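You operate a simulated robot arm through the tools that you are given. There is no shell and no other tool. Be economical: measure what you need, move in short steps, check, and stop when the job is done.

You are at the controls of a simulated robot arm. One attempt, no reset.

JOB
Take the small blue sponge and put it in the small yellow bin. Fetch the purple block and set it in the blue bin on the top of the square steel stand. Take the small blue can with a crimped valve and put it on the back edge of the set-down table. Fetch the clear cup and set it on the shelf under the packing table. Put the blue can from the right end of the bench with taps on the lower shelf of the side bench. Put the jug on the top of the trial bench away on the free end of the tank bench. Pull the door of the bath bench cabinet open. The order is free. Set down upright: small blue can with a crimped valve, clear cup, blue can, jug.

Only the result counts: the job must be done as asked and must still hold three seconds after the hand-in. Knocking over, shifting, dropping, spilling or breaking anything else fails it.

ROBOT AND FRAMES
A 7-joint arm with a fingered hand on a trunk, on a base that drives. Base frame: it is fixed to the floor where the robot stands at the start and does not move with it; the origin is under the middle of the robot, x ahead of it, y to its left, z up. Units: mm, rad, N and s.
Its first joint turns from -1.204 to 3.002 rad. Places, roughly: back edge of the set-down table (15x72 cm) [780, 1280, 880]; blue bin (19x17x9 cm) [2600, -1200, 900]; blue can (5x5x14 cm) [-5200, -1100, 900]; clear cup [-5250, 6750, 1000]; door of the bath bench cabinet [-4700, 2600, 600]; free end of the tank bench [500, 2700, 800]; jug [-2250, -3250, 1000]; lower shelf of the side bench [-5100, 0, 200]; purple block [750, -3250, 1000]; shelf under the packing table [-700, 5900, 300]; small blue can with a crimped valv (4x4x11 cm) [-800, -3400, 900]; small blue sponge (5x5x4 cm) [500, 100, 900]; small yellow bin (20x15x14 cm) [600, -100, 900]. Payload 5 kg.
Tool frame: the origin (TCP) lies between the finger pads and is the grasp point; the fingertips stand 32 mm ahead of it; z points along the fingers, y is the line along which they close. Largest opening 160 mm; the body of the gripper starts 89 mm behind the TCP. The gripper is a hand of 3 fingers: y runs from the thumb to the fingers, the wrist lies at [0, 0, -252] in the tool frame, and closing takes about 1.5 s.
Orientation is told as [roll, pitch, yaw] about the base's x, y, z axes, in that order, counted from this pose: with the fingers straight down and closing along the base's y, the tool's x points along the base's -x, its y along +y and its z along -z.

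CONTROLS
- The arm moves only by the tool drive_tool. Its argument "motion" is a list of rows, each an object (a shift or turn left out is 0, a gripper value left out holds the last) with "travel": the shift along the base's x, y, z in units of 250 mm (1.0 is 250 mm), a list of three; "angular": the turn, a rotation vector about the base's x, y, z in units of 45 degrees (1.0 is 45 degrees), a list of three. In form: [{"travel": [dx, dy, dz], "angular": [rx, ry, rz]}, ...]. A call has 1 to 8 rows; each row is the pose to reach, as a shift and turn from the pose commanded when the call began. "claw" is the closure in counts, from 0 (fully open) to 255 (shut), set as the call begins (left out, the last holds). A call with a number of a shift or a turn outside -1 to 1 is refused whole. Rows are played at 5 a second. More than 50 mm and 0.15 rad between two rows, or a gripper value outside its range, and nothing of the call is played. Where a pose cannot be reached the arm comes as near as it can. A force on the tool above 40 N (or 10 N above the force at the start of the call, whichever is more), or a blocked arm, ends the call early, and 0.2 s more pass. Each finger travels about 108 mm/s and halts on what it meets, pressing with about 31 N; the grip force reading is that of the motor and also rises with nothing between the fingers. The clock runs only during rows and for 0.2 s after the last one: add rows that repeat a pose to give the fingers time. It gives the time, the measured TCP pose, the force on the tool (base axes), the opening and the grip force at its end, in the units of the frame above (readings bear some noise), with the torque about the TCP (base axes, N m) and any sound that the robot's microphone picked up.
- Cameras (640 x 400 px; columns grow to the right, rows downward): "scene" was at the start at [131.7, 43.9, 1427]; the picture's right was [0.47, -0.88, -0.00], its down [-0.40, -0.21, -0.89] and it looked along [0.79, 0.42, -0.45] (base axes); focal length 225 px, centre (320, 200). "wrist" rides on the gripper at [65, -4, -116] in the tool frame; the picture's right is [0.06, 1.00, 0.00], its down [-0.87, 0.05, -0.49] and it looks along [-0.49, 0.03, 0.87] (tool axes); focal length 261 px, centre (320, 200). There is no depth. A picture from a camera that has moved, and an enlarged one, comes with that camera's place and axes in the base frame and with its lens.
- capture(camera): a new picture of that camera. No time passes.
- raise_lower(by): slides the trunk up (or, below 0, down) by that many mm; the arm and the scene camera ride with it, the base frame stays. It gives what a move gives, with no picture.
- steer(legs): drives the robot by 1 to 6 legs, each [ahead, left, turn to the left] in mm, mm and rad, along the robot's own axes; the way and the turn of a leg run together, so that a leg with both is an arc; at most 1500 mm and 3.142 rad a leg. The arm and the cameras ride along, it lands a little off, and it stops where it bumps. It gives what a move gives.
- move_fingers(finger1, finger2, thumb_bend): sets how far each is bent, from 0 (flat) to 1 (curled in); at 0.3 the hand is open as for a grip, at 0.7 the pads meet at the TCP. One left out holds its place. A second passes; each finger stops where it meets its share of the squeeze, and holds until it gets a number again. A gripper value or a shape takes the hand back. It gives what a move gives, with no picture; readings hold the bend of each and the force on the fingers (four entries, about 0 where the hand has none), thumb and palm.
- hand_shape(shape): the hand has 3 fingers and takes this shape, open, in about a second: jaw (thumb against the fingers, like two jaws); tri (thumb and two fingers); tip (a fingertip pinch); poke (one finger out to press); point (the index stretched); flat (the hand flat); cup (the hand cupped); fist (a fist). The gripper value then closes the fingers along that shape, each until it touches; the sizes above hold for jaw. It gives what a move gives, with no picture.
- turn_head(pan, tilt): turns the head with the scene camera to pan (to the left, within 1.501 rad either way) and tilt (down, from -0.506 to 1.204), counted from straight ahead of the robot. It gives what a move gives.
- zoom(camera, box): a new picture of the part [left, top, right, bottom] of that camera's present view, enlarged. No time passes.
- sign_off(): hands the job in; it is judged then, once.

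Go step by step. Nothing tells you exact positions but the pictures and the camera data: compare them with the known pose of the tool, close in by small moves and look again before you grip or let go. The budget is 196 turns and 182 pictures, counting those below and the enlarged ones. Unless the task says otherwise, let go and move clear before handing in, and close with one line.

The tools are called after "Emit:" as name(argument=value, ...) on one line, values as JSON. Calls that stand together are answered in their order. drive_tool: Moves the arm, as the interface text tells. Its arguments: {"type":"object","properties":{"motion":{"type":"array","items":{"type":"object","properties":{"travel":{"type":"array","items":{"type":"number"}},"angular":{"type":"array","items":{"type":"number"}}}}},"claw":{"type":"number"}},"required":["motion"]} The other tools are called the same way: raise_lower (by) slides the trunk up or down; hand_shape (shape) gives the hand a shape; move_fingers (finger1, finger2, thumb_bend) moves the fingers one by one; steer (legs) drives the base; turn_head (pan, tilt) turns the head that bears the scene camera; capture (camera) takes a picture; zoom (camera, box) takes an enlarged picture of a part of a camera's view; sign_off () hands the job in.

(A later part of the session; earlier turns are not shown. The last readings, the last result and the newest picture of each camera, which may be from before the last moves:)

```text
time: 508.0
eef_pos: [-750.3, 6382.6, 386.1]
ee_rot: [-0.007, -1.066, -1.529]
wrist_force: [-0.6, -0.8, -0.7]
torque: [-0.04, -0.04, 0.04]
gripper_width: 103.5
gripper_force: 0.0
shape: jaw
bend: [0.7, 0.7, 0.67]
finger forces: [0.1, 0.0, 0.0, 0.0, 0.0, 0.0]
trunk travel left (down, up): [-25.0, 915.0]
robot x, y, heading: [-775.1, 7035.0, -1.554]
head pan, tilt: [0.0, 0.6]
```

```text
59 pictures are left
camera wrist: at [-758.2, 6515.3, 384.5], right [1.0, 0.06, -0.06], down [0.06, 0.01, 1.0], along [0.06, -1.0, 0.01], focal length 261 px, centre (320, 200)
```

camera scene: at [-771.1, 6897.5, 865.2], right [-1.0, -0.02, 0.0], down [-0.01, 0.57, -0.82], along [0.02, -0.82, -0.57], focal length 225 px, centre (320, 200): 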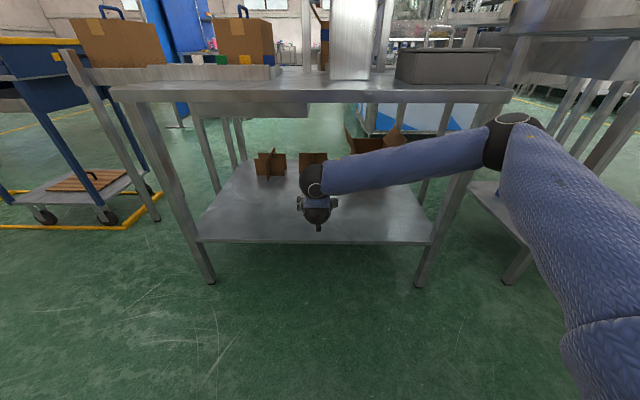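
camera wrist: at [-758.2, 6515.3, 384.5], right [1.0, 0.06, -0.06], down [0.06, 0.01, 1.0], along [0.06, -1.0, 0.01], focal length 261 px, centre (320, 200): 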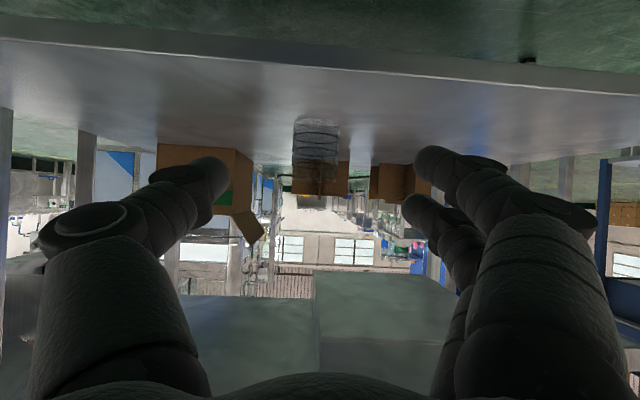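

The cup stands on the shelf. I'll back off, raise the trunk, and drive round to the west aisle for the cabinet door.

Emit:
steer(legs=[[-400, 0, 0]])

Emit:
raise_lower(by=400)

Emit:
steer(legs=[[-800, 0, 0], [-1000, 0, 0], [0, 0, -1.588], [1450, 0, 0], [1450, 0, 0], [0, 1400, 0]])

Emit:
steer(legs=[[100, 1400, 0], [100, 1400, 0], [0, 1300, 0]])

Emit:
turn_head(pan=0.3, tilt=0.3)

Emit:
capture(camera="scene")

```text
time: 510.5
eef_pos: [-756.1, 6780.9, 385.9]
ee_rot: [-0.007, -1.064, -1.533]
wrist_force: [0.4, 0.3, 0.4]
torque: [0.0, 0.01, 0.0]
gripper_width: 103.1
gripper_force: 0.0
shape: jaw
bend: [0.7, 0.7, 0.67]
finger forces: [0.0, 0.0, 0.0, 0.1, 0.0, 0.0]
trunk travel left (down, up): [-25.0, 915.0]
robot x, y, heading: [-776.8, 7431.5, -1.56]
head pan, tilt: [0.0, 0.6]
```

```text
time: 514.3
eef_pos: [-757.2, 6781.1, 785.2]
ee_rot: [-0.006, -1.066, -1.533]
wrist_force: [-0.7, -0.1, 0.4]
torque: [0.01, -0.01, -0.02]
gripper_width: 103.4
gripper_force: 0.1
shape: jaw
bend: [0.7, 0.7, 0.67]
finger forces: [0.1, 0.0, 0.1, 0.0, 0.0, 0.0]
trunk travel left (down, up): [-425.0, 515.0]
robot x, y, heading: [-782.5, 7433.3, -1.556]
head pan, tilt: [0.0, 0.6]
```

```text
time: 547.4
eef_pos: [-4279.0, 7660.1, 785.6]
ee_rot: [-0.01, -1.065, -3.057]
wrist_force: [-0.3, -0.5, 0.5]
torque: [0.0, -0.03, 0.02]
gripper_width: 103.2
gripper_force: 0.0
shape: jaw
bend: [0.7, 0.7, 0.67]
finger forces: [0.1, 0.0, 0.0, 0.1, 0.0, 0.0]
trunk travel left (down, up): [-425.0, 515.0]
robot x, y, heading: [-3628.2, 7719.1, -3.084]
head pan, tilt: [0.0, 0.6]
```

```text
time: 567.0
eef_pos: [-4269.7, 3603.3, 786.1]
ee_rot: [-0.007, -1.065, -3.083]
wrist_force: [0.7, 0.6, 0.3]
torque: [0.0, -0.01, 0.01]
gripper_width: 103.4
gripper_force: 0.1
shape: jaw
bend: [0.7, 0.7, 0.67]
finger forces: [0.0, 0.1, 0.1, 0.1, 0.0, 0.0]
trunk travel left (down, up): [-425.0, 515.0]
robot x, y, heading: [-3618.1, 3638.3, -3.112]
head pan, tilt: [0.0, 0.6]
```

```text
time: 567.8
eef_pos: [-4269.4, 3603.4, 786.3]
ee_rot: [-0.007, -1.063, -3.083]
wrist_force: [-0.1, -0.2, 0.2]
torque: [-0.02, -0.02, 0.03]
gripper_width: 103.2
gripper_force: 0.0
shape: jaw
bend: [0.7, 0.7, 0.67]
finger forces: [0.0, 0.0, 0.0, 0.1, 0.0, 0.0]
trunk travel left (down, up): [-425.0, 515.0]
robot x, y, heading: [-3618.3, 3636.9, -3.113]
head pan, tilt: [0.3, 0.3]
```

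```text
58 pictures are left
camera scene: at [-3754.4, 3608.5, 1292.6], right [-0.33, 0.94, 0.0], down [0.28, 0.1, -0.95], along [-0.9, -0.31, -0.3], focal length 225 px, centre (320, 200)
```

scene: 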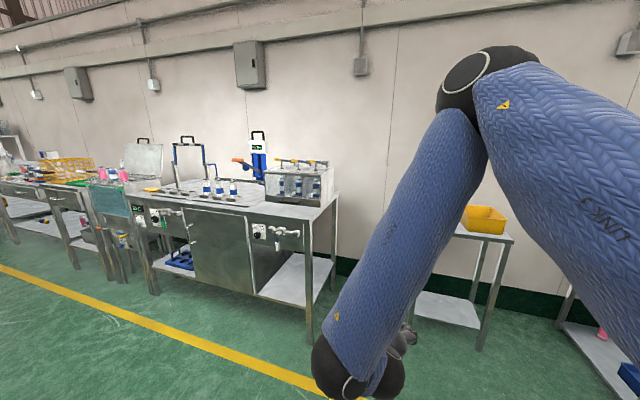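

Emit:
zoom(camera="scene", box=[120, 170, 340, 330])

```text
2.50 times, centred on (230, 250) of scene
camera zoom: at [-3754.4, 3608.5, 1292.6], right [-0.33, 0.94, 0.0], down [0.28, 0.1, -0.95], along [-0.9, -0.31, -0.3], focal length 563 px, centre (545, 75)
```

zoom: 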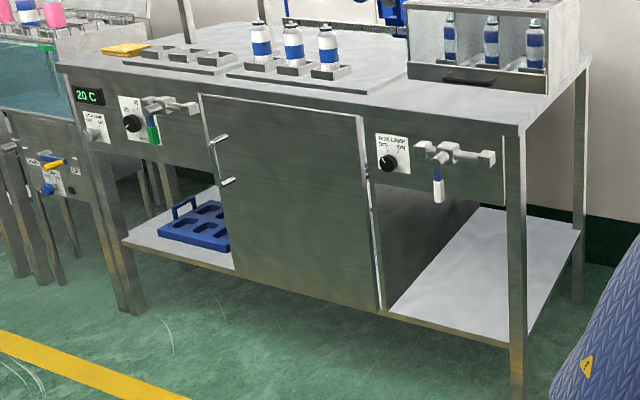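

The cabinet door has a handle on its left (south) side and hinges on the right (north). I'll drive in front of it and look closely.

Emit:
steer(legs=[[200, 1180, -0.03]])

Emit:
turn_head(pan=0.2, tilt=0.55)

Emit:
capture(camera="scene")

Emit:
capture(camera="wrist")

```text
time: 573.8
eef_pos: [-4448.8, 2461.0, 786.7]
ee_rot: [-0.008, -1.064, -3.117]
wrist_force: [0.5, -0.2, 0.1]
torque: [-0.01, 0.04, 0.0]
gripper_width: 103.3
gripper_force: 0.1
shape: jaw
bend: [0.7, 0.7, 0.67]
finger forces: [0.0, 0.0, 0.0, 0.0, 0.0, 0.0]
trunk travel left (down, up): [-425.0, 515.0]
robot x, y, heading: [-3793.5, 2474.9, -3.144]
head pan, tilt: [0.3, 0.3]
```

```text
time: 574.5
eef_pos: [-4448.4, 2460.5, 786.5]
ee_rot: [-0.007, -1.064, -3.118]
wrist_force: [0.5, 0.0, 0.4]
torque: [0.01, 0.01, -0.01]
gripper_width: 103.3
gripper_force: 0.1
shape: jaw
bend: [0.7, 0.7, 0.67]
finger forces: [0.0, 0.0, 0.1, 0.0, 0.1, 0.0]
trunk travel left (down, up): [-425.0, 515.0]
robot x, y, heading: [-3794.1, 2480.1, -3.142]
head pan, tilt: [0.201, 0.55]
```

```text
56 pictures are left
camera scene: at [-3932.1, 2459.0, 1269.7], right [-0.2, 0.98, 0.0], down [0.51, 0.1, -0.85], along [-0.84, -0.17, -0.52], focal length 225 px, centre (320, 200)
```

scene: 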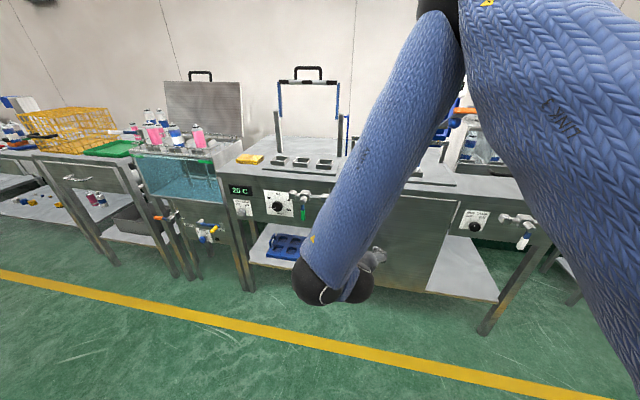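

```text
55 pictures are left
camera wrist: at [-4315.5, 2467.9, 784.6], right [0.05, -1.0, -0.06], down [0.01, -0.06, 1.0], along [-1.0, -0.05, 0.01], focal length 261 px, centre (320, 200)
```

wrist: 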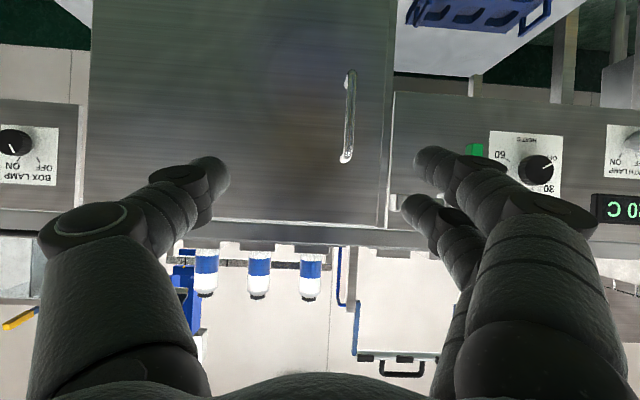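

The wrist camera shows a vertical bar handle at about (-4706, 2413), z 592–725; hinge near y 2821, door plane x≈-4740. I'll bring the hand in front of the bar.

Emit:
drive_tool(motion=[{"travel": [-0.1, -0.04, -0.12]}, {"travel": [-0.2, -0.08, -0.24]}, {"travel": [-0.32, -0.12, -0.36]}, {"travel": [-0.45, -0.16, -0.46]}, {"travel": [-0.6, -0.19, -0.5]}, {"travel": [-0.68, -0.19, -0.5]}, {"travel": [-0.68, -0.19, -0.5]}])

Emit:
capture(camera="wrist")

```text
time: 576.1
eef_pos: [-4617.7, 2413.8, 661.4]
ee_rot: [-0.008, -1.065, -3.117]
wrist_force: [-0.2, -0.3, -0.1]
torque: [-0.01, 0.01, -0.02]
gripper_width: 103.3
gripper_force: 0.0
shape: jaw
bend: [0.7, 0.7, 0.67]
finger forces: [0.0, 0.0, 0.1, 0.0, 0.0, 0.1]
trunk travel left (down, up): [-425.0, 515.0]
robot x, y, heading: [-3794.2, 2473.9, -3.145]
head pan, tilt: [0.201, 0.55]
```

```text
54 pictures are left
camera wrist: at [-4485.2, 2420.6, 659.9], right [0.05, -1.0, -0.06], down [0.01, -0.06, 1.0], along [-1.0, -0.05, 0.01], focal length 261 px, centre (320, 200)
```

wrist: 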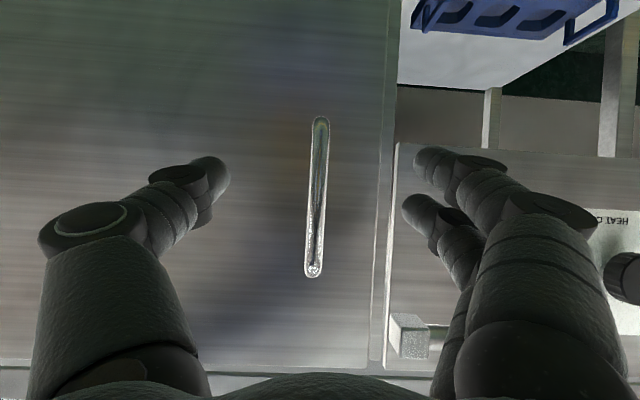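

Emit:
drive_tool(motion=[{"travel": [-0.12, 0, 0]}, {"travel": [-0.24, 0, 0]}, {"travel": [-0.29, 0, 0]}, {"travel": [-0.29, 0, 0]}], claw=130)

Emit:
capture(camera="wrist")

Emit:
capture(camera="scene")

```text
time: 577.1
eef_pos: [-4689.5, 2413.6, 662.9]
ee_rot: [-0.007, -1.064, -3.116]
wrist_force: [0.0, -0.2, 0.5]
torque: [-0.02, 0.0, 0.0]
gripper_width: 79.0
gripper_force: 0.0
shape: jaw
bend: [0.72, 0.72, 0.7]
finger forces: [0.1, 0.1, 0.0, 0.0, 0.0, 0.0]
trunk travel left (down, up): [-425.0, 515.0]
robot x, y, heading: [-3792.6, 2476.3, -3.142]
head pan, tilt: [0.201, 0.55]
```

```text
53 pictures are left
camera wrist: at [-4557.0, 2420.5, 661.2], right [0.05, -1.0, -0.06], down [0.01, -0.06, 1.0], along [-1.0, -0.05, 0.01], focal length 261 px, centre (320, 200)
```

wrist: 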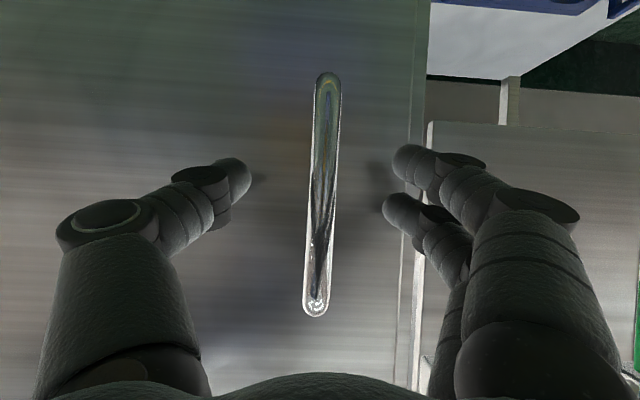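

```text
52 pictures are left
camera scene: at [-3932.2, 2459.2, 1269.7], right [-0.2, 0.98, 0.0], down [0.51, 0.1, -0.85], along [-0.84, -0.17, -0.52], focal length 225 px, centre (320, 200)
```

scene: 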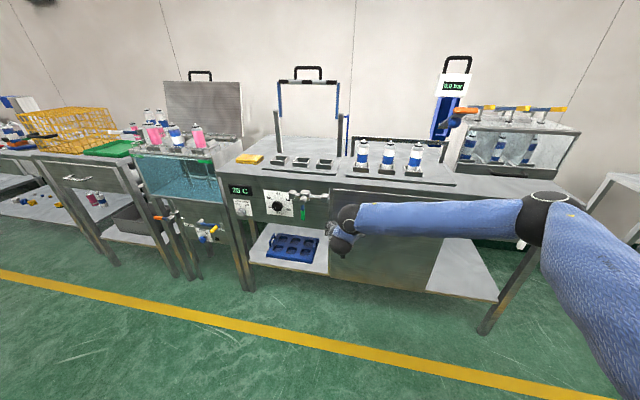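

The bar lies between thumb and fingers. Closing on it.

Emit:
drive_tool(motion=[{}, {}, {}, {}, {}, {}, {}], claw=255)

Emit:
drive_tool(motion=[{"travel": [0.03, 0, 0]}, {"travel": [0.08, 0.002, 0]}, {"travel": [0.14, 0.006, 0], "angular": [0, 0, 0.06]}, {"travel": [0.2, 0.012, 0], "angular": [0, 0, 0.11]}, {"travel": [0.26, 0.022, 0], "angular": [0, 0, 0.16]}])

Emit:
capture(camera="wrist")

```text
time: 578.7
eef_pos: [-4688.9, 2413.4, 662.3]
ee_rot: [-0.008, -1.065, -3.116]
wrist_force: [-0.9, 0.7, -1.1]
torque: [-0.02, 0.08, -0.02]
gripper_width: 0.0
gripper_force: 30.7
shape: jaw
bend: [0.71, 0.65, 0.69]
finger forces: [0.0, 0.0, 0.0, 0.0, 0.3, 0.0]
trunk travel left (down, up): [-425.0, 515.0]
robot x, y, heading: [-3795.2, 2476.9, -3.142]
head pan, tilt: [0.201, 0.55]
```

```text
time: 579.9
eef_pos: [-4626.0, 2422.5, 662.0]
ee_rot: [-0.007, -1.068, -2.992]
wrist_force: [-9.1, 29.8, 8.7]
torque: [0.13, 0.07, 0.1]
gripper_width: 0.0
gripper_force: 31.0
shape: jaw
bend: [0.71, 0.65, 0.73]
finger forces: [0.1, 0.1, 0.0, 0.1, 44.6, 0.0]
trunk travel left (down, up): [-425.0, 515.0]
robot x, y, heading: [-3794.2, 2471.9, -3.144]
head pan, tilt: [0.201, 0.55]
```

```text
51 pictures are left
camera wrist: at [-4495.1, 2445.3, 660.0], right [0.17, -0.98, -0.06], down [0.02, -0.06, 1.0], along [-0.99, -0.17, 0.01], focal length 261 px, centre (320, 200)
```

wrist: 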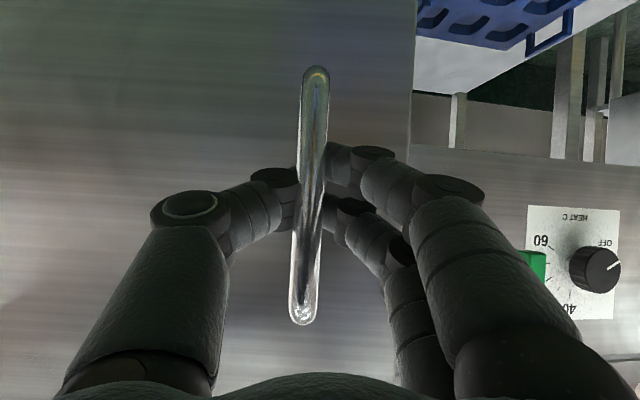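

The fingers have closed behind the bar and the door has already moved about 10°. I'll continue along the arc about the hinge.

Emit:
drive_tool(motion=[{"travel": [0.07, 0.04, 0], "angular": [0, 0, 0.03]}, {"travel": [0.136, 0.065, 0], "angular": [0, 0, 0.1]}, {"travel": [0.2, 0.09, 0], "angular": [0, 0, 0.15]}, {"travel": [0.268, 0.12, 0], "angular": [0, 0, 0.2]}, {"travel": [0.33, 0.155, 0], "angular": [0, 0, 0.26]}, {"travel": [0.396, 0.19, 0], "angular": [0, 0, 0.32]}, {"travel": [0.456, 0.23, 0], "angular": [0, 0, 0.38]}, {"travel": [0.516, 0.27, 0], "angular": [0, 0, 0.44]}])

Emit:
capture(camera="wrist")

Emit:
capture(camera="scene")

```text
time: 581.7
eef_pos: [-4497.4, 2487.1, 662.4]
ee_rot: [-0.007, -1.065, -2.647]
wrist_force: [-21.0, 27.1, 3.4]
torque: [0.0, 0.06, 0.19]
gripper_width: 0.0
gripper_force: 31.0
shape: jaw
bend: [0.71, 0.65, 0.73]
finger forces: [0.0, 0.0, 0.0, 0.0, 23.4, 0.1]
trunk travel left (down, up): [-425.0, 515.0]
robot x, y, heading: [-3798.8, 2476.9, -3.14]
head pan, tilt: [0.201, 0.55]
```

```text
50 pictures are left
camera wrist: at [-4382.0, 2552.7, 660.3], right [0.49, -0.87, -0.06], down [0.04, -0.05, 1.0], along [-0.87, -0.5, 0.01], focal length 261 px, centre (320, 200)
```

wrist: 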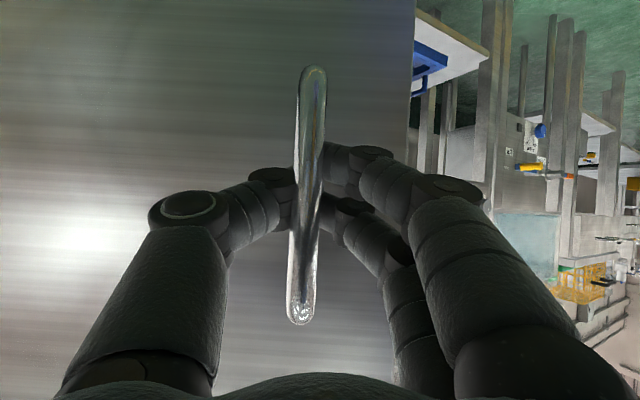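

```text
49 pictures are left
camera scene: at [-3933.2, 2460.7, 1269.6], right [-0.2, 0.98, 0.0], down [0.51, 0.1, -0.85], along [-0.83, -0.17, -0.52], focal length 225 px, centre (320, 200)
```

scene: 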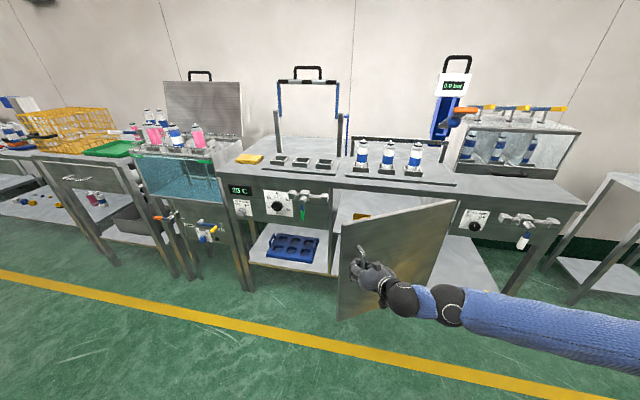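

The door is swinging nicely (about 30°). Continuing along the arc.

Emit:
drive_tool(motion=[{"travel": [0.055, 0.045, 0], "angular": [0, 0, 0.05]}, {"travel": [0.11, 0.09, 0], "angular": [0, 0, 0.11]}, {"travel": [0.163, 0.137, 0], "angular": [0, 0, 0.16]}, {"travel": [0.216, 0.184, 0], "angular": [0, 0, 0.22]}, {"travel": [0.263, 0.237, 0], "angular": [0, 0, 0.28]}, {"travel": [0.31, 0.29, 0], "angular": [0, 0, 0.33]}, {"travel": [0.353, 0.347, 0], "angular": [0, 0, 0.39]}, {"travel": [0.396, 0.404, 0], "angular": [0, 0, 0.44]}])

Emit:
drive_tool(motion=[{"travel": [0.037, 0.06, 0], "angular": [0, 0, 0.05]}, {"travel": [0.074, 0.126, 0], "angular": [0, 0, 0.11]}, {"travel": [0.107, 0.19, 0], "angular": [0, 0, 0.16]}, {"travel": [0.14, 0.252, 0], "angular": [0, 0, 0.22]}, {"travel": [0.165, 0.318, 0], "angular": [0, 0, 0.28]}, {"travel": [0.19, 0.385, 0], "angular": [0, 0, 0.33]}, {"travel": [0.213, 0.452, 0], "angular": [0, 0, 0.39]}, {"travel": [0.236, 0.52, 0], "angular": [0, 0, 0.44]}])

Emit:
capture(camera="scene")

Emit:
capture(camera="wrist")

```text
time: 583.6
eef_pos: [-4401.9, 2588.4, 661.0]
ee_rot: [-0.013, -1.068, -2.301]
wrist_force: [-17.1, 10.4, 3.0]
torque: [-0.03, 0.0, 0.08]
gripper_width: 0.0
gripper_force: 31.3
shape: jaw
bend: [0.72, 0.65, 0.73]
finger forces: [0.1, 0.0, 0.0, 0.1, 17.4, 0.0]
trunk travel left (down, up): [-425.0, 515.0]
robot x, y, heading: [-3792.8, 2473.1, -3.139]
head pan, tilt: [0.201, 0.55]
stopped in row 8: the force on the tool passed its limit at 46 N (the readings are from after the stop); the commanded pose is now the measured one
```

```text
time: 585.4
eef_pos: [-4346.7, 2712.9, 661.1]
ee_rot: [-0.019, -1.068, -1.965]
wrist_force: [-20.5, 5.6, -1.9]
torque: [-0.12, -0.08, 0.11]
gripper_width: 0.0
gripper_force: 31.2
shape: jaw
bend: [0.72, 0.65, 0.73]
finger forces: [0.1, 0.0, 0.0, 0.0, 19.7, 0.0]
trunk travel left (down, up): [-425.0, 515.0]
robot x, y, heading: [-3798.1, 2473.3, -3.142]
head pan, tilt: [0.201, 0.55]
stopped in row 8: the force on the tool passed its limit at 41 N (the readings are from after the stop); the commanded pose is now the measured one
```

```text
48 pictures are left
camera scene: at [-3933.6, 2459.7, 1269.2], right [-0.2, 0.98, 0.0], down [0.51, 0.1, -0.85], along [-0.83, -0.17, -0.52], focal length 225 px, centre (320, 200)
```

scene: 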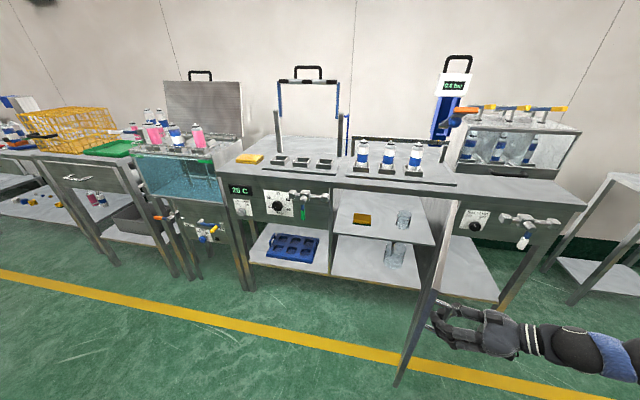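

```text
47 pictures are left
camera wrist: at [-4298.4, 2837.2, 659.5], right [0.93, -0.37, -0.06], down [0.06, -0.01, 1.0], along [-0.37, -0.93, 0.01], focal length 261 px, centre (320, 200)
```

wrist: 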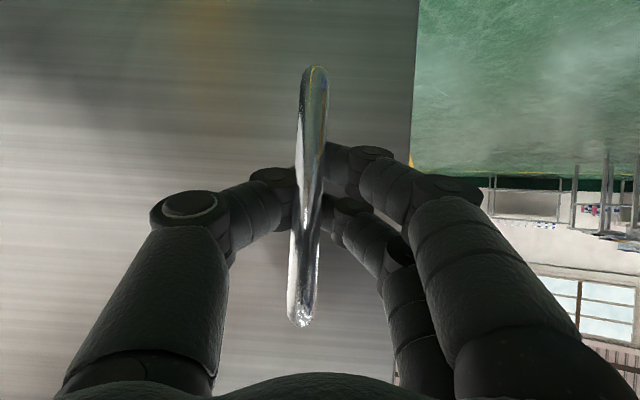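

The door is about 68° open. One more stretch to about 85°.

Emit:
drive_tool(motion=[{"travel": [0.03, 0.08, 0], "angular": [0, 0, 0.06]}, {"travel": [0.05, 0.16, 0], "angular": [0, 0, 0.12]}, {"travel": [0.07, 0.25, 0], "angular": [0, 0, 0.18]}, {"travel": [0.085, 0.34, 0], "angular": [0, 0, 0.24]}, {"travel": [0.09, 0.43, 0], "angular": [0, 0, 0.3]}])

Emit:
drive_tool(motion=[{}, {}, {}, {}, {}], claw=110)

Emit:
capture(camera="wrist")

Emit:
capture(camera="scene")

```text
time: 586.0
eef_pos: [-4339.4, 2746.8, 661.6]
ee_rot: [-0.028, -1.066, -1.881]
wrist_force: [-24.5, 3.5, -4.5]
torque: [-0.11, -0.11, 0.12]
gripper_width: 0.1
gripper_force: 30.9
shape: jaw
bend: [0.72, 0.65, 0.73]
finger forces: [0.1, 0.0, 0.1, 0.0, 23.9, 0.1]
trunk travel left (down, up): [-425.0, 515.0]
robot x, y, heading: [-3795.4, 2476.6, -3.138]
head pan, tilt: [0.201, 0.55]
stopped in row 2: the force on the tool passed its limit at 42 N (the readings are from after the stop); the commanded pose is now the measured one
```

```text
time: 587.2
eef_pos: [-4336.6, 2744.4, 662.9]
ee_rot: [-0.024, -1.068, -1.881]
wrist_force: [0.1, -0.1, 0.9]
torque: [0.04, 0.03, 0.0]
gripper_width: 90.7
gripper_force: 0.0
shape: jaw
bend: [0.72, 0.71, 0.7]
finger forces: [0.1, 0.0, 0.0, 0.0, 0.0, 0.1]
trunk travel left (down, up): [-425.0, 515.0]
robot x, y, heading: [-3791.1, 2473.6, -3.134]
head pan, tilt: [0.201, 0.55]
```

```text
46 pictures are left
camera wrist: at [-4297.4, 2872.2, 660.5], right [0.95, -0.3, -0.07], down [0.07, -0.01, 1.0], along [-0.3, -0.95, 0.01], focal length 261 px, centre (320, 200)
```

wrist: 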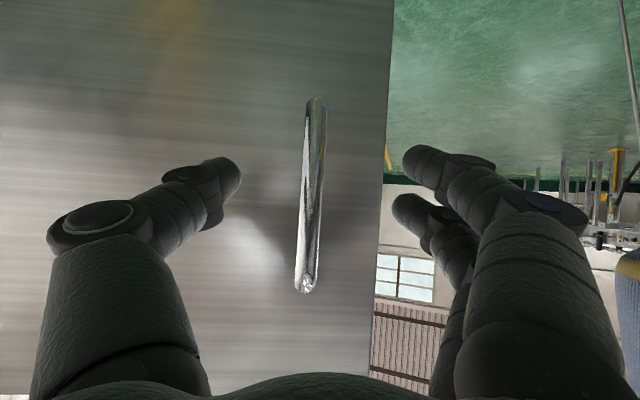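

```text
45 pictures are left
camera scene: at [-3932.6, 2459.2, 1269.7], right [-0.2, 0.98, 0.0], down [0.51, 0.11, -0.85], along [-0.83, -0.17, -0.52], focal length 225 px, centre (320, 200)
```

scene: 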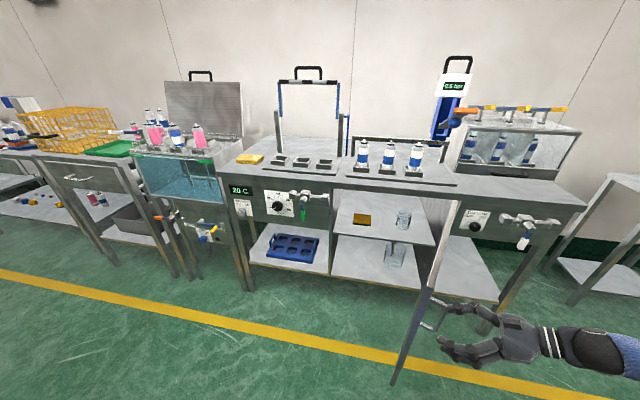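

Released. I'll check whether the door keeps still, letting a second pass.

Emit:
drive_tool(motion=[{}, {}, {}, {}, {}, {}, {}, {}])

Emit:
capture(camera="wrist")

```text
time: 589.0
eef_pos: [-4336.8, 2744.5, 661.2]
ee_rot: [-0.025, -1.07, -1.881]
wrist_force: [-0.4, 0.8, 0.4]
torque: [0.03, 0.0, -0.01]
gripper_width: 90.6
gripper_force: 0.0
shape: jaw
bend: [0.72, 0.71, 0.7]
finger forces: [0.0, 0.1, 0.1, 0.0, 0.1, 0.0]
trunk travel left (down, up): [-425.0, 515.0]
robot x, y, heading: [-3793.3, 2475.0, -3.14]
head pan, tilt: [0.201, 0.55]
```

```text
44 pictures are left
camera wrist: at [-4297.4, 2872.3, 660.5], right [0.95, -0.3, -0.07], down [0.07, -0.01, 1.0], along [-0.3, -0.95, 0.01], focal length 261 px, centre (320, 200)
```

wrist: 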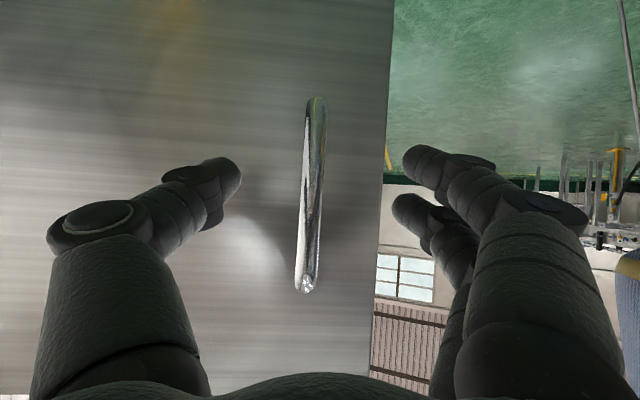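

The door holds at about 67°. I'll hook the bar once more and open it further with a better arc.

Emit:
drive_tool(motion=[{"travel": [-0.034, -0.065, 0]}, {"travel": [-0.068, -0.14, 0]}, {"travel": [-0.068, -0.14, 0]}])

Emit:
drive_tool(motion=[{}, {}, {}, {}, {}, {}], claw=255)

Emit:
drive_tool(motion=[{"travel": [0.02, 0.06, 0], "angular": [0, 0, 0.04]}, {"travel": [0.035, 0.13, 0], "angular": [0, 0, 0.09]}, {"travel": [0.05, 0.21, 0], "angular": [0, 0, 0.15]}, {"travel": [0.06, 0.3, 0], "angular": [0, 0, 0.21]}, {"travel": [0.065, 0.39, 0], "angular": [0, 0, 0.27]}, {"travel": [0.065, 0.48, 0], "angular": [0, 0, 0.33]}, {"travel": [0.06, 0.57, 0], "angular": [0, 0, 0.39]}, {"travel": [0.055, 0.65, 0], "angular": [0, 0, 0.44]}])

Emit:
capture(camera="wrist")

```text
time: 589.8
eef_pos: [-4353.1, 2710.7, 662.9]
ee_rot: [-0.024, -1.067, -1.881]
wrist_force: [-0.1, -0.1, 0.1]
torque: [0.02, 0.01, 0.01]
gripper_width: 90.7
gripper_force: 0.1
shape: jaw
bend: [0.72, 0.71, 0.7]
finger forces: [0.0, 0.1, 0.1, 0.0, 0.0, 0.1]
trunk travel left (down, up): [-425.0, 515.0]
robot x, y, heading: [-3795.2, 2477.1, -3.138]
head pan, tilt: [0.201, 0.55]
```

```text
time: 591.2
eef_pos: [-4352.9, 2709.6, 662.5]
ee_rot: [-0.023, -1.069, -1.881]
wrist_force: [-1.7, 0.1, -1.8]
torque: [-0.03, -0.06, 0.03]
gripper_width: 0.0
gripper_force: 31.4
shape: jaw
bend: [0.69, 0.65, 0.68]
finger forces: [0.0, 0.0, 0.1, 0.1, 1.3, 0.0]
trunk travel left (down, up): [-425.0, 515.0]
robot x, y, heading: [-3797.0, 2474.6, -3.137]
head pan, tilt: [0.201, 0.55]
```

```text
time: 593.0
eef_pos: [-4341.3, 2872.3, 663.1]
ee_rot: [-0.023, -1.068, -1.533]
wrist_force: [-18.0, -2.2, 0.8]
torque: [-0.04, 0.01, 0.05]
gripper_width: 0.0
gripper_force: 31.0
shape: jaw
bend: [0.69, 0.65, 0.68]
finger forces: [0.0, 0.0, 0.0, 0.0, 11.5, 0.0]
trunk travel left (down, up): [-425.0, 515.0]
robot x, y, heading: [-3798.3, 2477.4, -3.142]
head pan, tilt: [0.201, 0.55]
```

```text
43 pictures are left
camera wrist: at [-4347.4, 3006.2, 660.6], right [1.0, 0.04, -0.07], down [0.07, 0.01, 1.0], along [0.04, -1.0, 0.01], focal length 261 px, centre (320, 200)
```

wrist: 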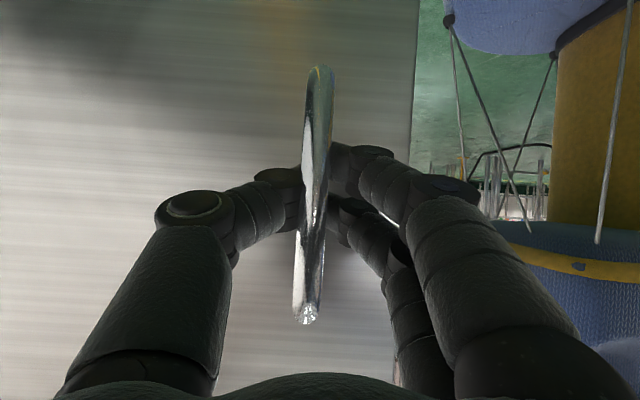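

The door is close to 90° open. I'll let go, back the hand off and drive away from the door.

Emit:
drive_tool(motion=[{"travel": [0, -0.02, 0]}, {"travel": [0, -0.02, 0]}, {"travel": [0, -0.02, 0]}, {"travel": [0, -0.02, 0]}, {"travel": [0, -0.02, 0]}], claw=90)

Emit:
drive_tool(motion=[{"travel": [0, 0.1, 0.05]}, {"travel": [0, 0.22, 0.12]}, {"travel": [0, 0.36, 0.2]}, {"travel": [0, 0.5, 0.28]}])

Emit:
steer(legs=[[-450, 0, 0]])

Emit:
turn_head(pan=-0.1, tilt=0.4)

Emit:
capture(camera="scene")

```text
time: 594.2
eef_pos: [-4338.8, 2867.7, 662.1]
ee_rot: [-0.024, -1.067, -1.535]
wrist_force: [-0.6, 0.1, 0.5]
torque: [0.01, -0.01, -0.01]
gripper_width: 102.8
gripper_force: 0.1
shape: jaw
bend: [0.7, 0.7, 0.67]
finger forces: [0.1, 0.0, 0.0, 0.0, 0.0, 0.0]
trunk travel left (down, up): [-425.0, 515.0]
robot x, y, heading: [-3797.0, 2475.2, -3.145]
head pan, tilt: [0.201, 0.55]
```

```text
time: 595.2
eef_pos: [-4340.9, 2991.0, 735.4]
ee_rot: [-0.025, -1.068, -1.533]
wrist_force: [-0.8, 0.9, 0.8]
torque: [0.03, 0.02, -0.03]
gripper_width: 103.1
gripper_force: 0.0
shape: jaw
bend: [0.7, 0.7, 0.67]
finger forces: [0.1, 0.0, 0.0, 0.0, 0.1, 0.0]
trunk travel left (down, up): [-425.0, 515.0]
robot x, y, heading: [-3795.4, 2478.0, -3.139]
head pan, tilt: [0.201, 0.55]
```

```text
time: 597.9
eef_pos: [-3895.6, 2991.4, 735.6]
ee_rot: [-0.025, -1.066, -1.531]
wrist_force: [0.7, 0.4, 0.5]
torque: [-0.02, 0.02, -0.01]
gripper_width: 103.1
gripper_force: 0.0
shape: jaw
bend: [0.7, 0.7, 0.67]
finger forces: [0.1, 0.0, 0.1, 0.0, 0.1, 0.1]
trunk travel left (down, up): [-425.0, 515.0]
robot x, y, heading: [-3349.1, 2481.8, -3.133]
head pan, tilt: [0.201, 0.55]
```

```text
time: 598.7
eef_pos: [-3896.3, 2991.4, 734.8]
ee_rot: [-0.024, -1.067, -1.531]
wrist_force: [-0.8, 0.4, -0.4]
torque: [0.01, -0.01, 0.02]
gripper_width: 103.1
gripper_force: 0.1
shape: jaw
bend: [0.7, 0.7, 0.67]
finger forces: [0.0, 0.0, 0.0, 0.0, 0.0, 0.1]
trunk travel left (down, up): [-425.0, 515.0]
robot x, y, heading: [-3348.4, 2477.4, -3.134]
head pan, tilt: [-0.099, 0.4]
```

```text
42 pictures are left
camera scene: at [-3489.9, 2487.8, 1283.4], right [0.09, 1.0, 0.0], down [0.39, -0.04, -0.92], along [-0.92, 0.08, -0.39], focal length 225 px, centre (320, 200)
```

scene: 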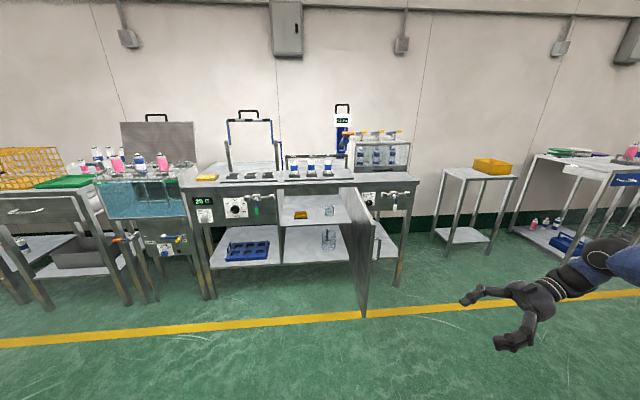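

The door stands open at nearly 90°. Now I'll swing the hand back to point forward and drive south toward the bench with taps.

Emit:
drive_tool(motion=[{"travel": [-0.023, -0.113, 0.01], "angular": [0, 0, -0.113]}, {"travel": [-0.047, -0.227, 0.02], "angular": [0, 0, -0.227]}, {"travel": [-0.07, -0.34, 0.03], "angular": [0, 0, -0.34]}, {"travel": [-0.093, -0.453, 0.04], "angular": [0, 0, -0.453]}, {"travel": [-0.117, -0.567, 0.05], "angular": [0, 0, -0.567]}, {"travel": [-0.14, -0.68, 0.06], "angular": [0, 0, -0.68]}])

Emit:
drive_tool(motion=[{"travel": [-0.023, -0.113, 0.01], "angular": [0, 0, -0.113]}, {"travel": [-0.047, -0.227, 0.02], "angular": [0, 0, -0.227]}, {"travel": [-0.07, -0.34, 0.03], "angular": [0, 0, -0.34]}, {"travel": [-0.093, -0.453, 0.04], "angular": [0, 0, -0.453]}, {"travel": [-0.117, -0.567, 0.05], "angular": [0, 0, -0.567]}, {"travel": [-0.14, -0.68, 0.06], "angular": [0, 0, -0.68]}])

Emit:
drive_tool(motion=[{"travel": [-0.023, -0.113, 0.01], "angular": [0, 0, -0.113]}, {"travel": [-0.047, -0.227, 0.02], "angular": [0, 0, -0.227]}, {"travel": [-0.07, -0.34, 0.03], "angular": [0, 0, -0.34]}, {"travel": [-0.093, -0.453, 0.04], "angular": [0, 0, -0.453]}, {"travel": [-0.117, -0.567, 0.05], "angular": [0, 0, -0.567]}, {"travel": [-0.14, -0.68, 0.06], "angular": [0, 0, -0.68]}])

Emit:
raise_lower(by=250)

Emit:
steer(legs=[[0, 1400, 0], [0, 1300, 0]])

Emit:
turn_head(pan=0.4, tilt=0.3)

Emit:
capture(camera="scene")

```text
time: 600.1
eef_pos: [-3931.0, 2820.4, 750.9]
ee_rot: [-0.025, -1.068, -2.068]
wrist_force: [-0.6, 0.7, 0.1]
torque: [-0.02, 0.0, 0.01]
gripper_width: 103.3
gripper_force: 0.1
shape: jaw
bend: [0.7, 0.7, 0.67]
finger forces: [0.0, 0.1, 0.0, 0.0, 0.0, 0.0]
trunk travel left (down, up): [-425.0, 515.0]
robot x, y, heading: [-3348.4, 2479.8, -3.136]
head pan, tilt: [-0.099, 0.4]
```

```text
time: 601.7
eef_pos: [-3882.9, 2654.9, 605.9]
ee_rot: [0.215, -0.805, -2.808]
wrist_force: [-0.6, -0.5, 0.5]
torque: [0.03, 0.0, 0.0]
gripper_width: 103.2
gripper_force: 0.1
shape: jaw
bend: [0.7, 0.7, 0.67]
finger forces: [0.0, 0.0, 0.0, 0.0, 0.0, 0.1]
out of reach, approached as far as the arm can: row 5, 6
trunk travel left (down, up): [-425.0, 515.0]
robot x, y, heading: [-3346.3, 2481.4, -3.132]
head pan, tilt: [-0.099, 0.4]
stopped in row 6: the arm was blocked; the commanded pose is now the measured one
```

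```text
time: 603.3
eef_pos: [-3956.7, 2485.6, 671.0]
ee_rot: [0.259, -0.905, 2.896]
wrist_force: [-0.1, -0.3, -0.1]
torque: [0.03, 0.0, -0.03]
gripper_width: 103.4
gripper_force: 0.0
shape: jaw
bend: [0.7, 0.7, 0.67]
finger forces: [0.0, 0.0, 0.1, 0.0, 0.0, 0.1]
out of reach, approached as far as the arm can: row 1, 2, 3, 4, 5
trunk travel left (down, up): [-425.0, 515.0]
robot x, y, heading: [-3346.5, 2478.4, -3.139]
head pan, tilt: [-0.099, 0.4]
stopped in row 6: the arm was blocked; the commanded pose is now the measured one
```

```text
time: 605.9
eef_pos: [-3956.4, 2486.3, 923.5]
ee_rot: [0.261, -0.905, 2.896]
wrist_force: [0.3, -0.7, -0.7]
torque: [0.02, 0.03, 0.02]
gripper_width: 103.3
gripper_force: 0.1
shape: jaw
bend: [0.7, 0.7, 0.67]
finger forces: [0.0, 0.0, 0.0, 0.0, 0.0, 0.0]
trunk travel left (down, up): [-675.0, 265.0]
robot x, y, heading: [-3348.1, 2477.9, -3.132]
head pan, tilt: [-0.099, 0.4]
```

```text
time: 618.9
eef_pos: [-3986.5, -186.6, 923.1]
ee_rot: [0.257, -0.906, 2.872]
wrist_force: [0.0, -0.1, -0.5]
torque: [0.0, 0.01, 0.01]
gripper_width: 103.5
gripper_force: 0.0
shape: jaw
bend: [0.7, 0.7, 0.67]
finger forces: [0.0, 0.0, 0.1, 0.0, 0.0, 0.0]
trunk travel left (down, up): [-675.0, 265.0]
robot x, y, heading: [-3381.0, -210.2, 3.123]
head pan, tilt: [-0.099, 0.4]
```

```text
time: 619.9
eef_pos: [-3987.1, -185.7, 923.8]
ee_rot: [0.26, -0.904, 2.875]
wrist_force: [0.8, -0.1, -0.9]
torque: [-0.02, 0.01, -0.01]
gripper_width: 103.7
gripper_force: 0.0
shape: jaw
bend: [0.7, 0.7, 0.67]
finger forces: [0.0, 0.1, 0.0, 0.0, 0.0, 0.0]
trunk travel left (down, up): [-675.0, 265.0]
robot x, y, heading: [-3378.4, -204.4, 3.124]
head pan, tilt: [0.4, 0.3]
```

```text
41 pictures are left
camera scene: at [-3514.1, -241.0, 1542.7], right [-0.37, 0.93, 0.0], down [0.27, 0.11, -0.96], along [-0.89, -0.36, -0.3], focal length 225 px, centre (320, 200)
```

scene: 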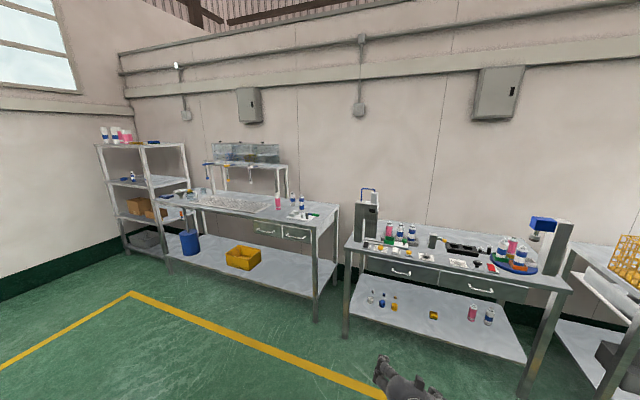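

Emit:
zoom(camera="scene", box=[230, 170, 350, 250])

Emit:
zoom(camera="scene", box=[320, 190, 600, 390])

```text
5.00 times, centred on (290, 210) of scene
camera zoom: at [-3514.1, -241.0, 1542.7], right [-0.37, 0.93, 0.0], down [0.27, 0.11, -0.96], along [-0.89, -0.36, -0.3], focal length 1126 px, centre (470, 150)
```

zoom: 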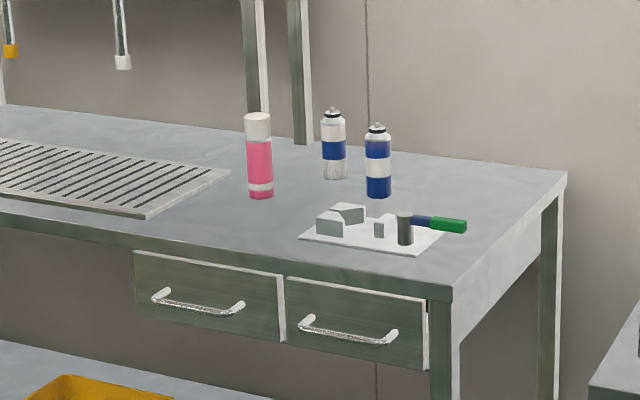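

```text
2.00 times, centred on (460, 290) of scene
camera zoom: at [-3514.1, -241.0, 1542.7], right [-0.37, 0.93, 0.0], down [0.27, 0.11, -0.96], along [-0.89, -0.36, -0.3], focal length 450 px, centre (40, 20)
```

zoom: 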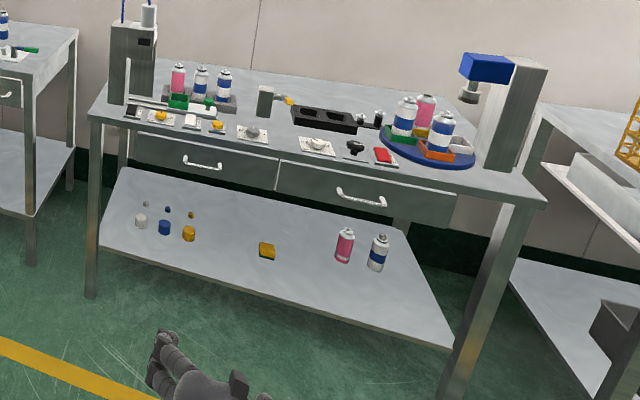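

The blue can stands at about (-5178, -1088) on the taps bench; the side bench's lower shelf (z≈255) has room near (-4945, -105). First I'll straighten the hand's orientation to the tilted forward pose.

Emit:
drive_tool(motion=[{"travel": [-0.05, 0, 0.03], "angular": [0.05, 0.047, 0.012]}, {"travel": [-0.1, 0, 0.06], "angular": [0.1, 0.093, 0.025]}, {"travel": [-0.15, 0, 0.1], "angular": [0.155, 0.14, 0.037]}, {"travel": [-0.2, 0, 0.1], "angular": [0.205, 0.186, 0.05]}, {"travel": [-0.2, 0, 0.1], "angular": [0.205, 0.186, 0.05]}])

Emit:
capture(camera="wrist")

```text
time: 621.1
eef_pos: [-4036.0, -186.1, 949.6]
ee_rot: [0.005, -1.073, 3.125]
wrist_force: [0.8, -0.6, -0.3]
torque: [0.01, 0.0, -0.02]
gripper_width: 103.5
gripper_force: 0.1
shape: jaw
bend: [0.7, 0.7, 0.67]
finger forces: [0.0, 0.1, 0.0, 0.0, 0.0, 0.1]
trunk travel left (down, up): [-675.0, 265.0]
robot x, y, heading: [-3375.5, -209.6, 3.123]
head pan, tilt: [0.4, 0.3]
```

```text
38 pictures are left
camera wrist: at [-3903.8, -182.4, 946.3], right [0.02, -1.0, -0.05], down [0.02, -0.05, 1.0], along [-1.0, -0.02, 0.02], focal length 261 px, centre (320, 200)
```

wrist: 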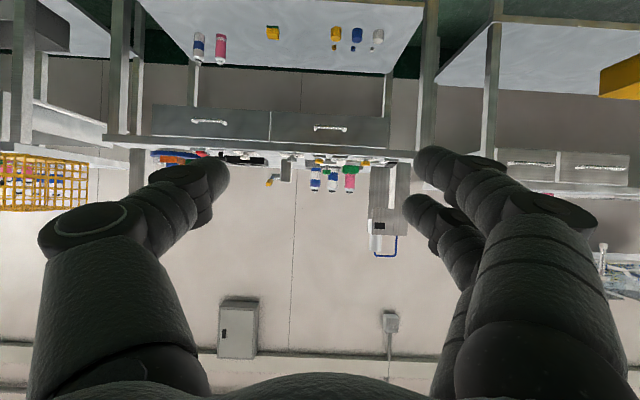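

Emit:
steer(legs=[[0, 880, 0.018], [720, 0, 0]])

Emit:
turn_head(pan=0.0, tilt=0.4)

Emit:
capture(camera="wrist")

Emit:
capture(camera="scene")

```text
time: 629.2
eef_pos: [-4768.3, -1058.0, 947.4]
ee_rot: [0.006, -1.073, 3.128]
wrist_force: [0.0, -0.4, 0.5]
torque: [0.01, 0.0, 0.02]
gripper_width: 103.6
gripper_force: 0.1
shape: jaw
bend: [0.7, 0.7, 0.67]
finger forces: [0.1, 0.1, 0.0, 0.0, 0.1, 0.1]
trunk travel left (down, up): [-675.0, 265.0]
robot x, y, heading: [-4109.5, -1076.1, 3.127]
head pan, tilt: [0.4, 0.3]
```

```text
time: 630.1
eef_pos: [-4768.7, -1056.3, 948.6]
ee_rot: [0.006, -1.073, 3.128]
wrist_force: [0.1, 0.2, -0.7]
torque: [-0.01, 0.04, 0.01]
gripper_width: 103.3
gripper_force: 0.0
shape: jaw
bend: [0.7, 0.7, 0.67]
finger forces: [0.1, 0.0, 0.0, 0.0, 0.0, 0.0]
trunk travel left (down, up): [-675.0, 265.0]
robot x, y, heading: [-4109.6, -1077.8, 3.128]
head pan, tilt: [0.0, 0.4]
```

```text
37 pictures are left
camera wrist: at [-4635.6, -1053.4, 946.2], right [0.02, -1.0, -0.05], down [0.02, -0.05, 1.0], along [-1.0, -0.02, 0.02], focal length 261 px, centre (320, 200)
```

wrist: 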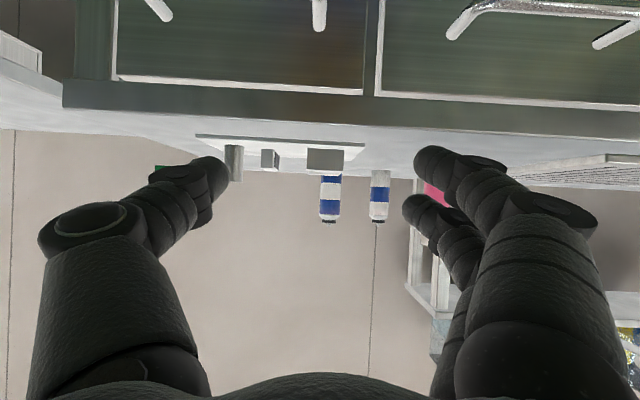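

```text
36 pictures are left
camera scene: at [-4252.0, -1075.3, 1533.4], right [0.01, 1.0, 0.0], down [0.39, -0.01, -0.92], along [-0.92, 0.01, -0.39], focal length 225 px, centre (320, 200)
```

scene: 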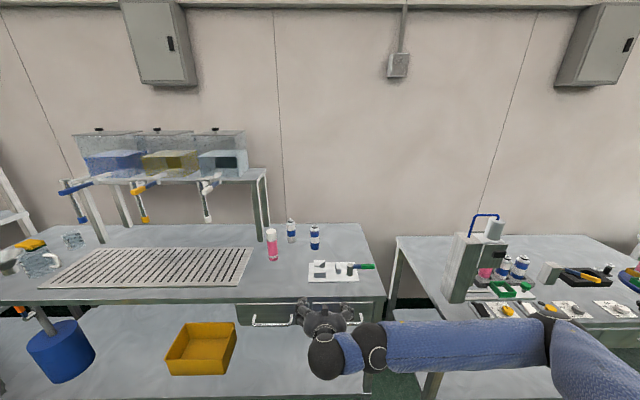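

The blue can is at about (-5185, -1083), base z≈868, top ≈1005; a tray with parts lies in front. I'll raise the hand 60 mm and drive closer.

Emit:
drive_tool(motion=[{"travel": [0, -0.04, 0.1]}, {"travel": [0, -0.08, 0.2]}, {"travel": [0, -0.1, 0.26]}, {"travel": [0, -0.1, 0.26]}])

Emit:
steer(legs=[[240, 0, 0.014]])

Emit:
capture(camera="wrist")

Emit:
capture(camera="scene")

```text
time: 631.1
eef_pos: [-4767.5, -1082.6, 1013.6]
ee_rot: [0.006, -1.074, 3.127]
wrist_force: [0.2, 0.8, 0.2]
torque: [-0.01, -0.02, -0.02]
gripper_width: 103.5
gripper_force: 0.0
shape: jaw
bend: [0.7, 0.7, 0.67]
finger forces: [0.0, 0.1, 0.1, 0.0, 0.1, 0.0]
trunk travel left (down, up): [-675.0, 265.0]
robot x, y, heading: [-4107.7, -1078.7, 3.127]
head pan, tilt: [0.0, 0.4]
```

```text
time: 632.9
eef_pos: [-5009.6, -1087.9, 1013.4]
ee_rot: [0.007, -1.072, 3.139]
wrist_force: [-0.7, 0.2, -0.7]
torque: [0.01, 0.02, 0.02]
gripper_width: 103.4
gripper_force: 0.0
shape: jaw
bend: [0.7, 0.7, 0.67]
finger forces: [0.1, 0.0, 0.0, 0.0, 0.0, 0.0]
trunk travel left (down, up): [-675.0, 265.0]
robot x, y, heading: [-4352.4, -1078.5, 3.133]
head pan, tilt: [0.0, 0.4]
```

```text
35 pictures are left
camera wrist: at [-4876.8, -1083.0, 1011.2], right [0.03, -1.0, -0.05], down [0.02, -0.05, 1.0], along [-1.0, -0.03, 0.01], focal length 261 px, centre (320, 200)
```

wrist: 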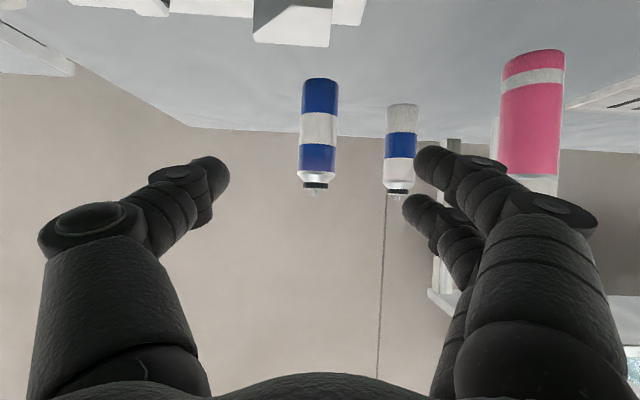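

```text
34 pictures are left
camera scene: at [-4493.8, -1074.5, 1533.2], right [0.0, 1.0, 0.0], down [0.39, 0.0, -0.92], along [-0.92, 0.0, -0.39], focal length 225 px, centre (320, 200)
```

scene: 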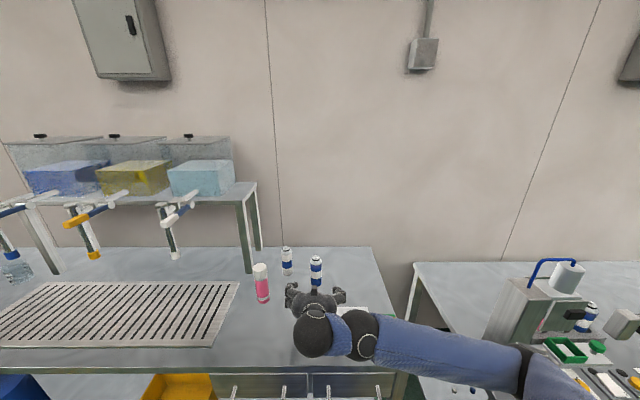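

Emit:
drive_tool(motion=[{"travel": [-0.17, 0, -0.04]}, {"travel": [-0.34, 0, -0.1]}, {"travel": [-0.5, -0.004, -0.16]}, {"travel": [-0.62, -0.008, -0.21]}, {"travel": [-0.62, -0.008, -0.21]}])

Emit:
capture(camera="wrist")

```text
time: 634.1
eef_pos: [-5161.2, -1090.4, 961.2]
ee_rot: [0.008, -1.074, 3.141]
wrist_force: [0.0, 0.0, -0.3]
torque: [0.02, 0.0, -0.02]
gripper_width: 103.7
gripper_force: 0.0
shape: jaw
bend: [0.7, 0.7, 0.67]
finger forces: [0.0, 0.0, 0.1, 0.0, 0.0, 0.0]
trunk travel left (down, up): [-675.0, 265.0]
robot x, y, heading: [-4343.1, -1076.2, 3.136]
head pan, tilt: [0.0, 0.4]
```

```text
33 pictures are left
camera wrist: at [-5028.2, -1084.7, 957.9], right [0.03, -1.0, -0.05], down [0.02, -0.05, 1.0], along [-1.0, -0.03, 0.02], focal length 261 px, centre (320, 200)
```

wrist: 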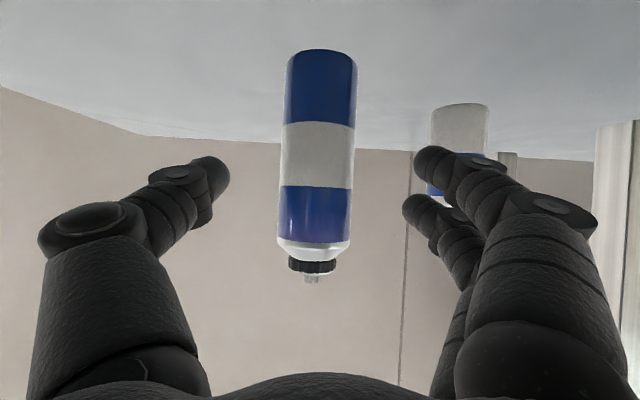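

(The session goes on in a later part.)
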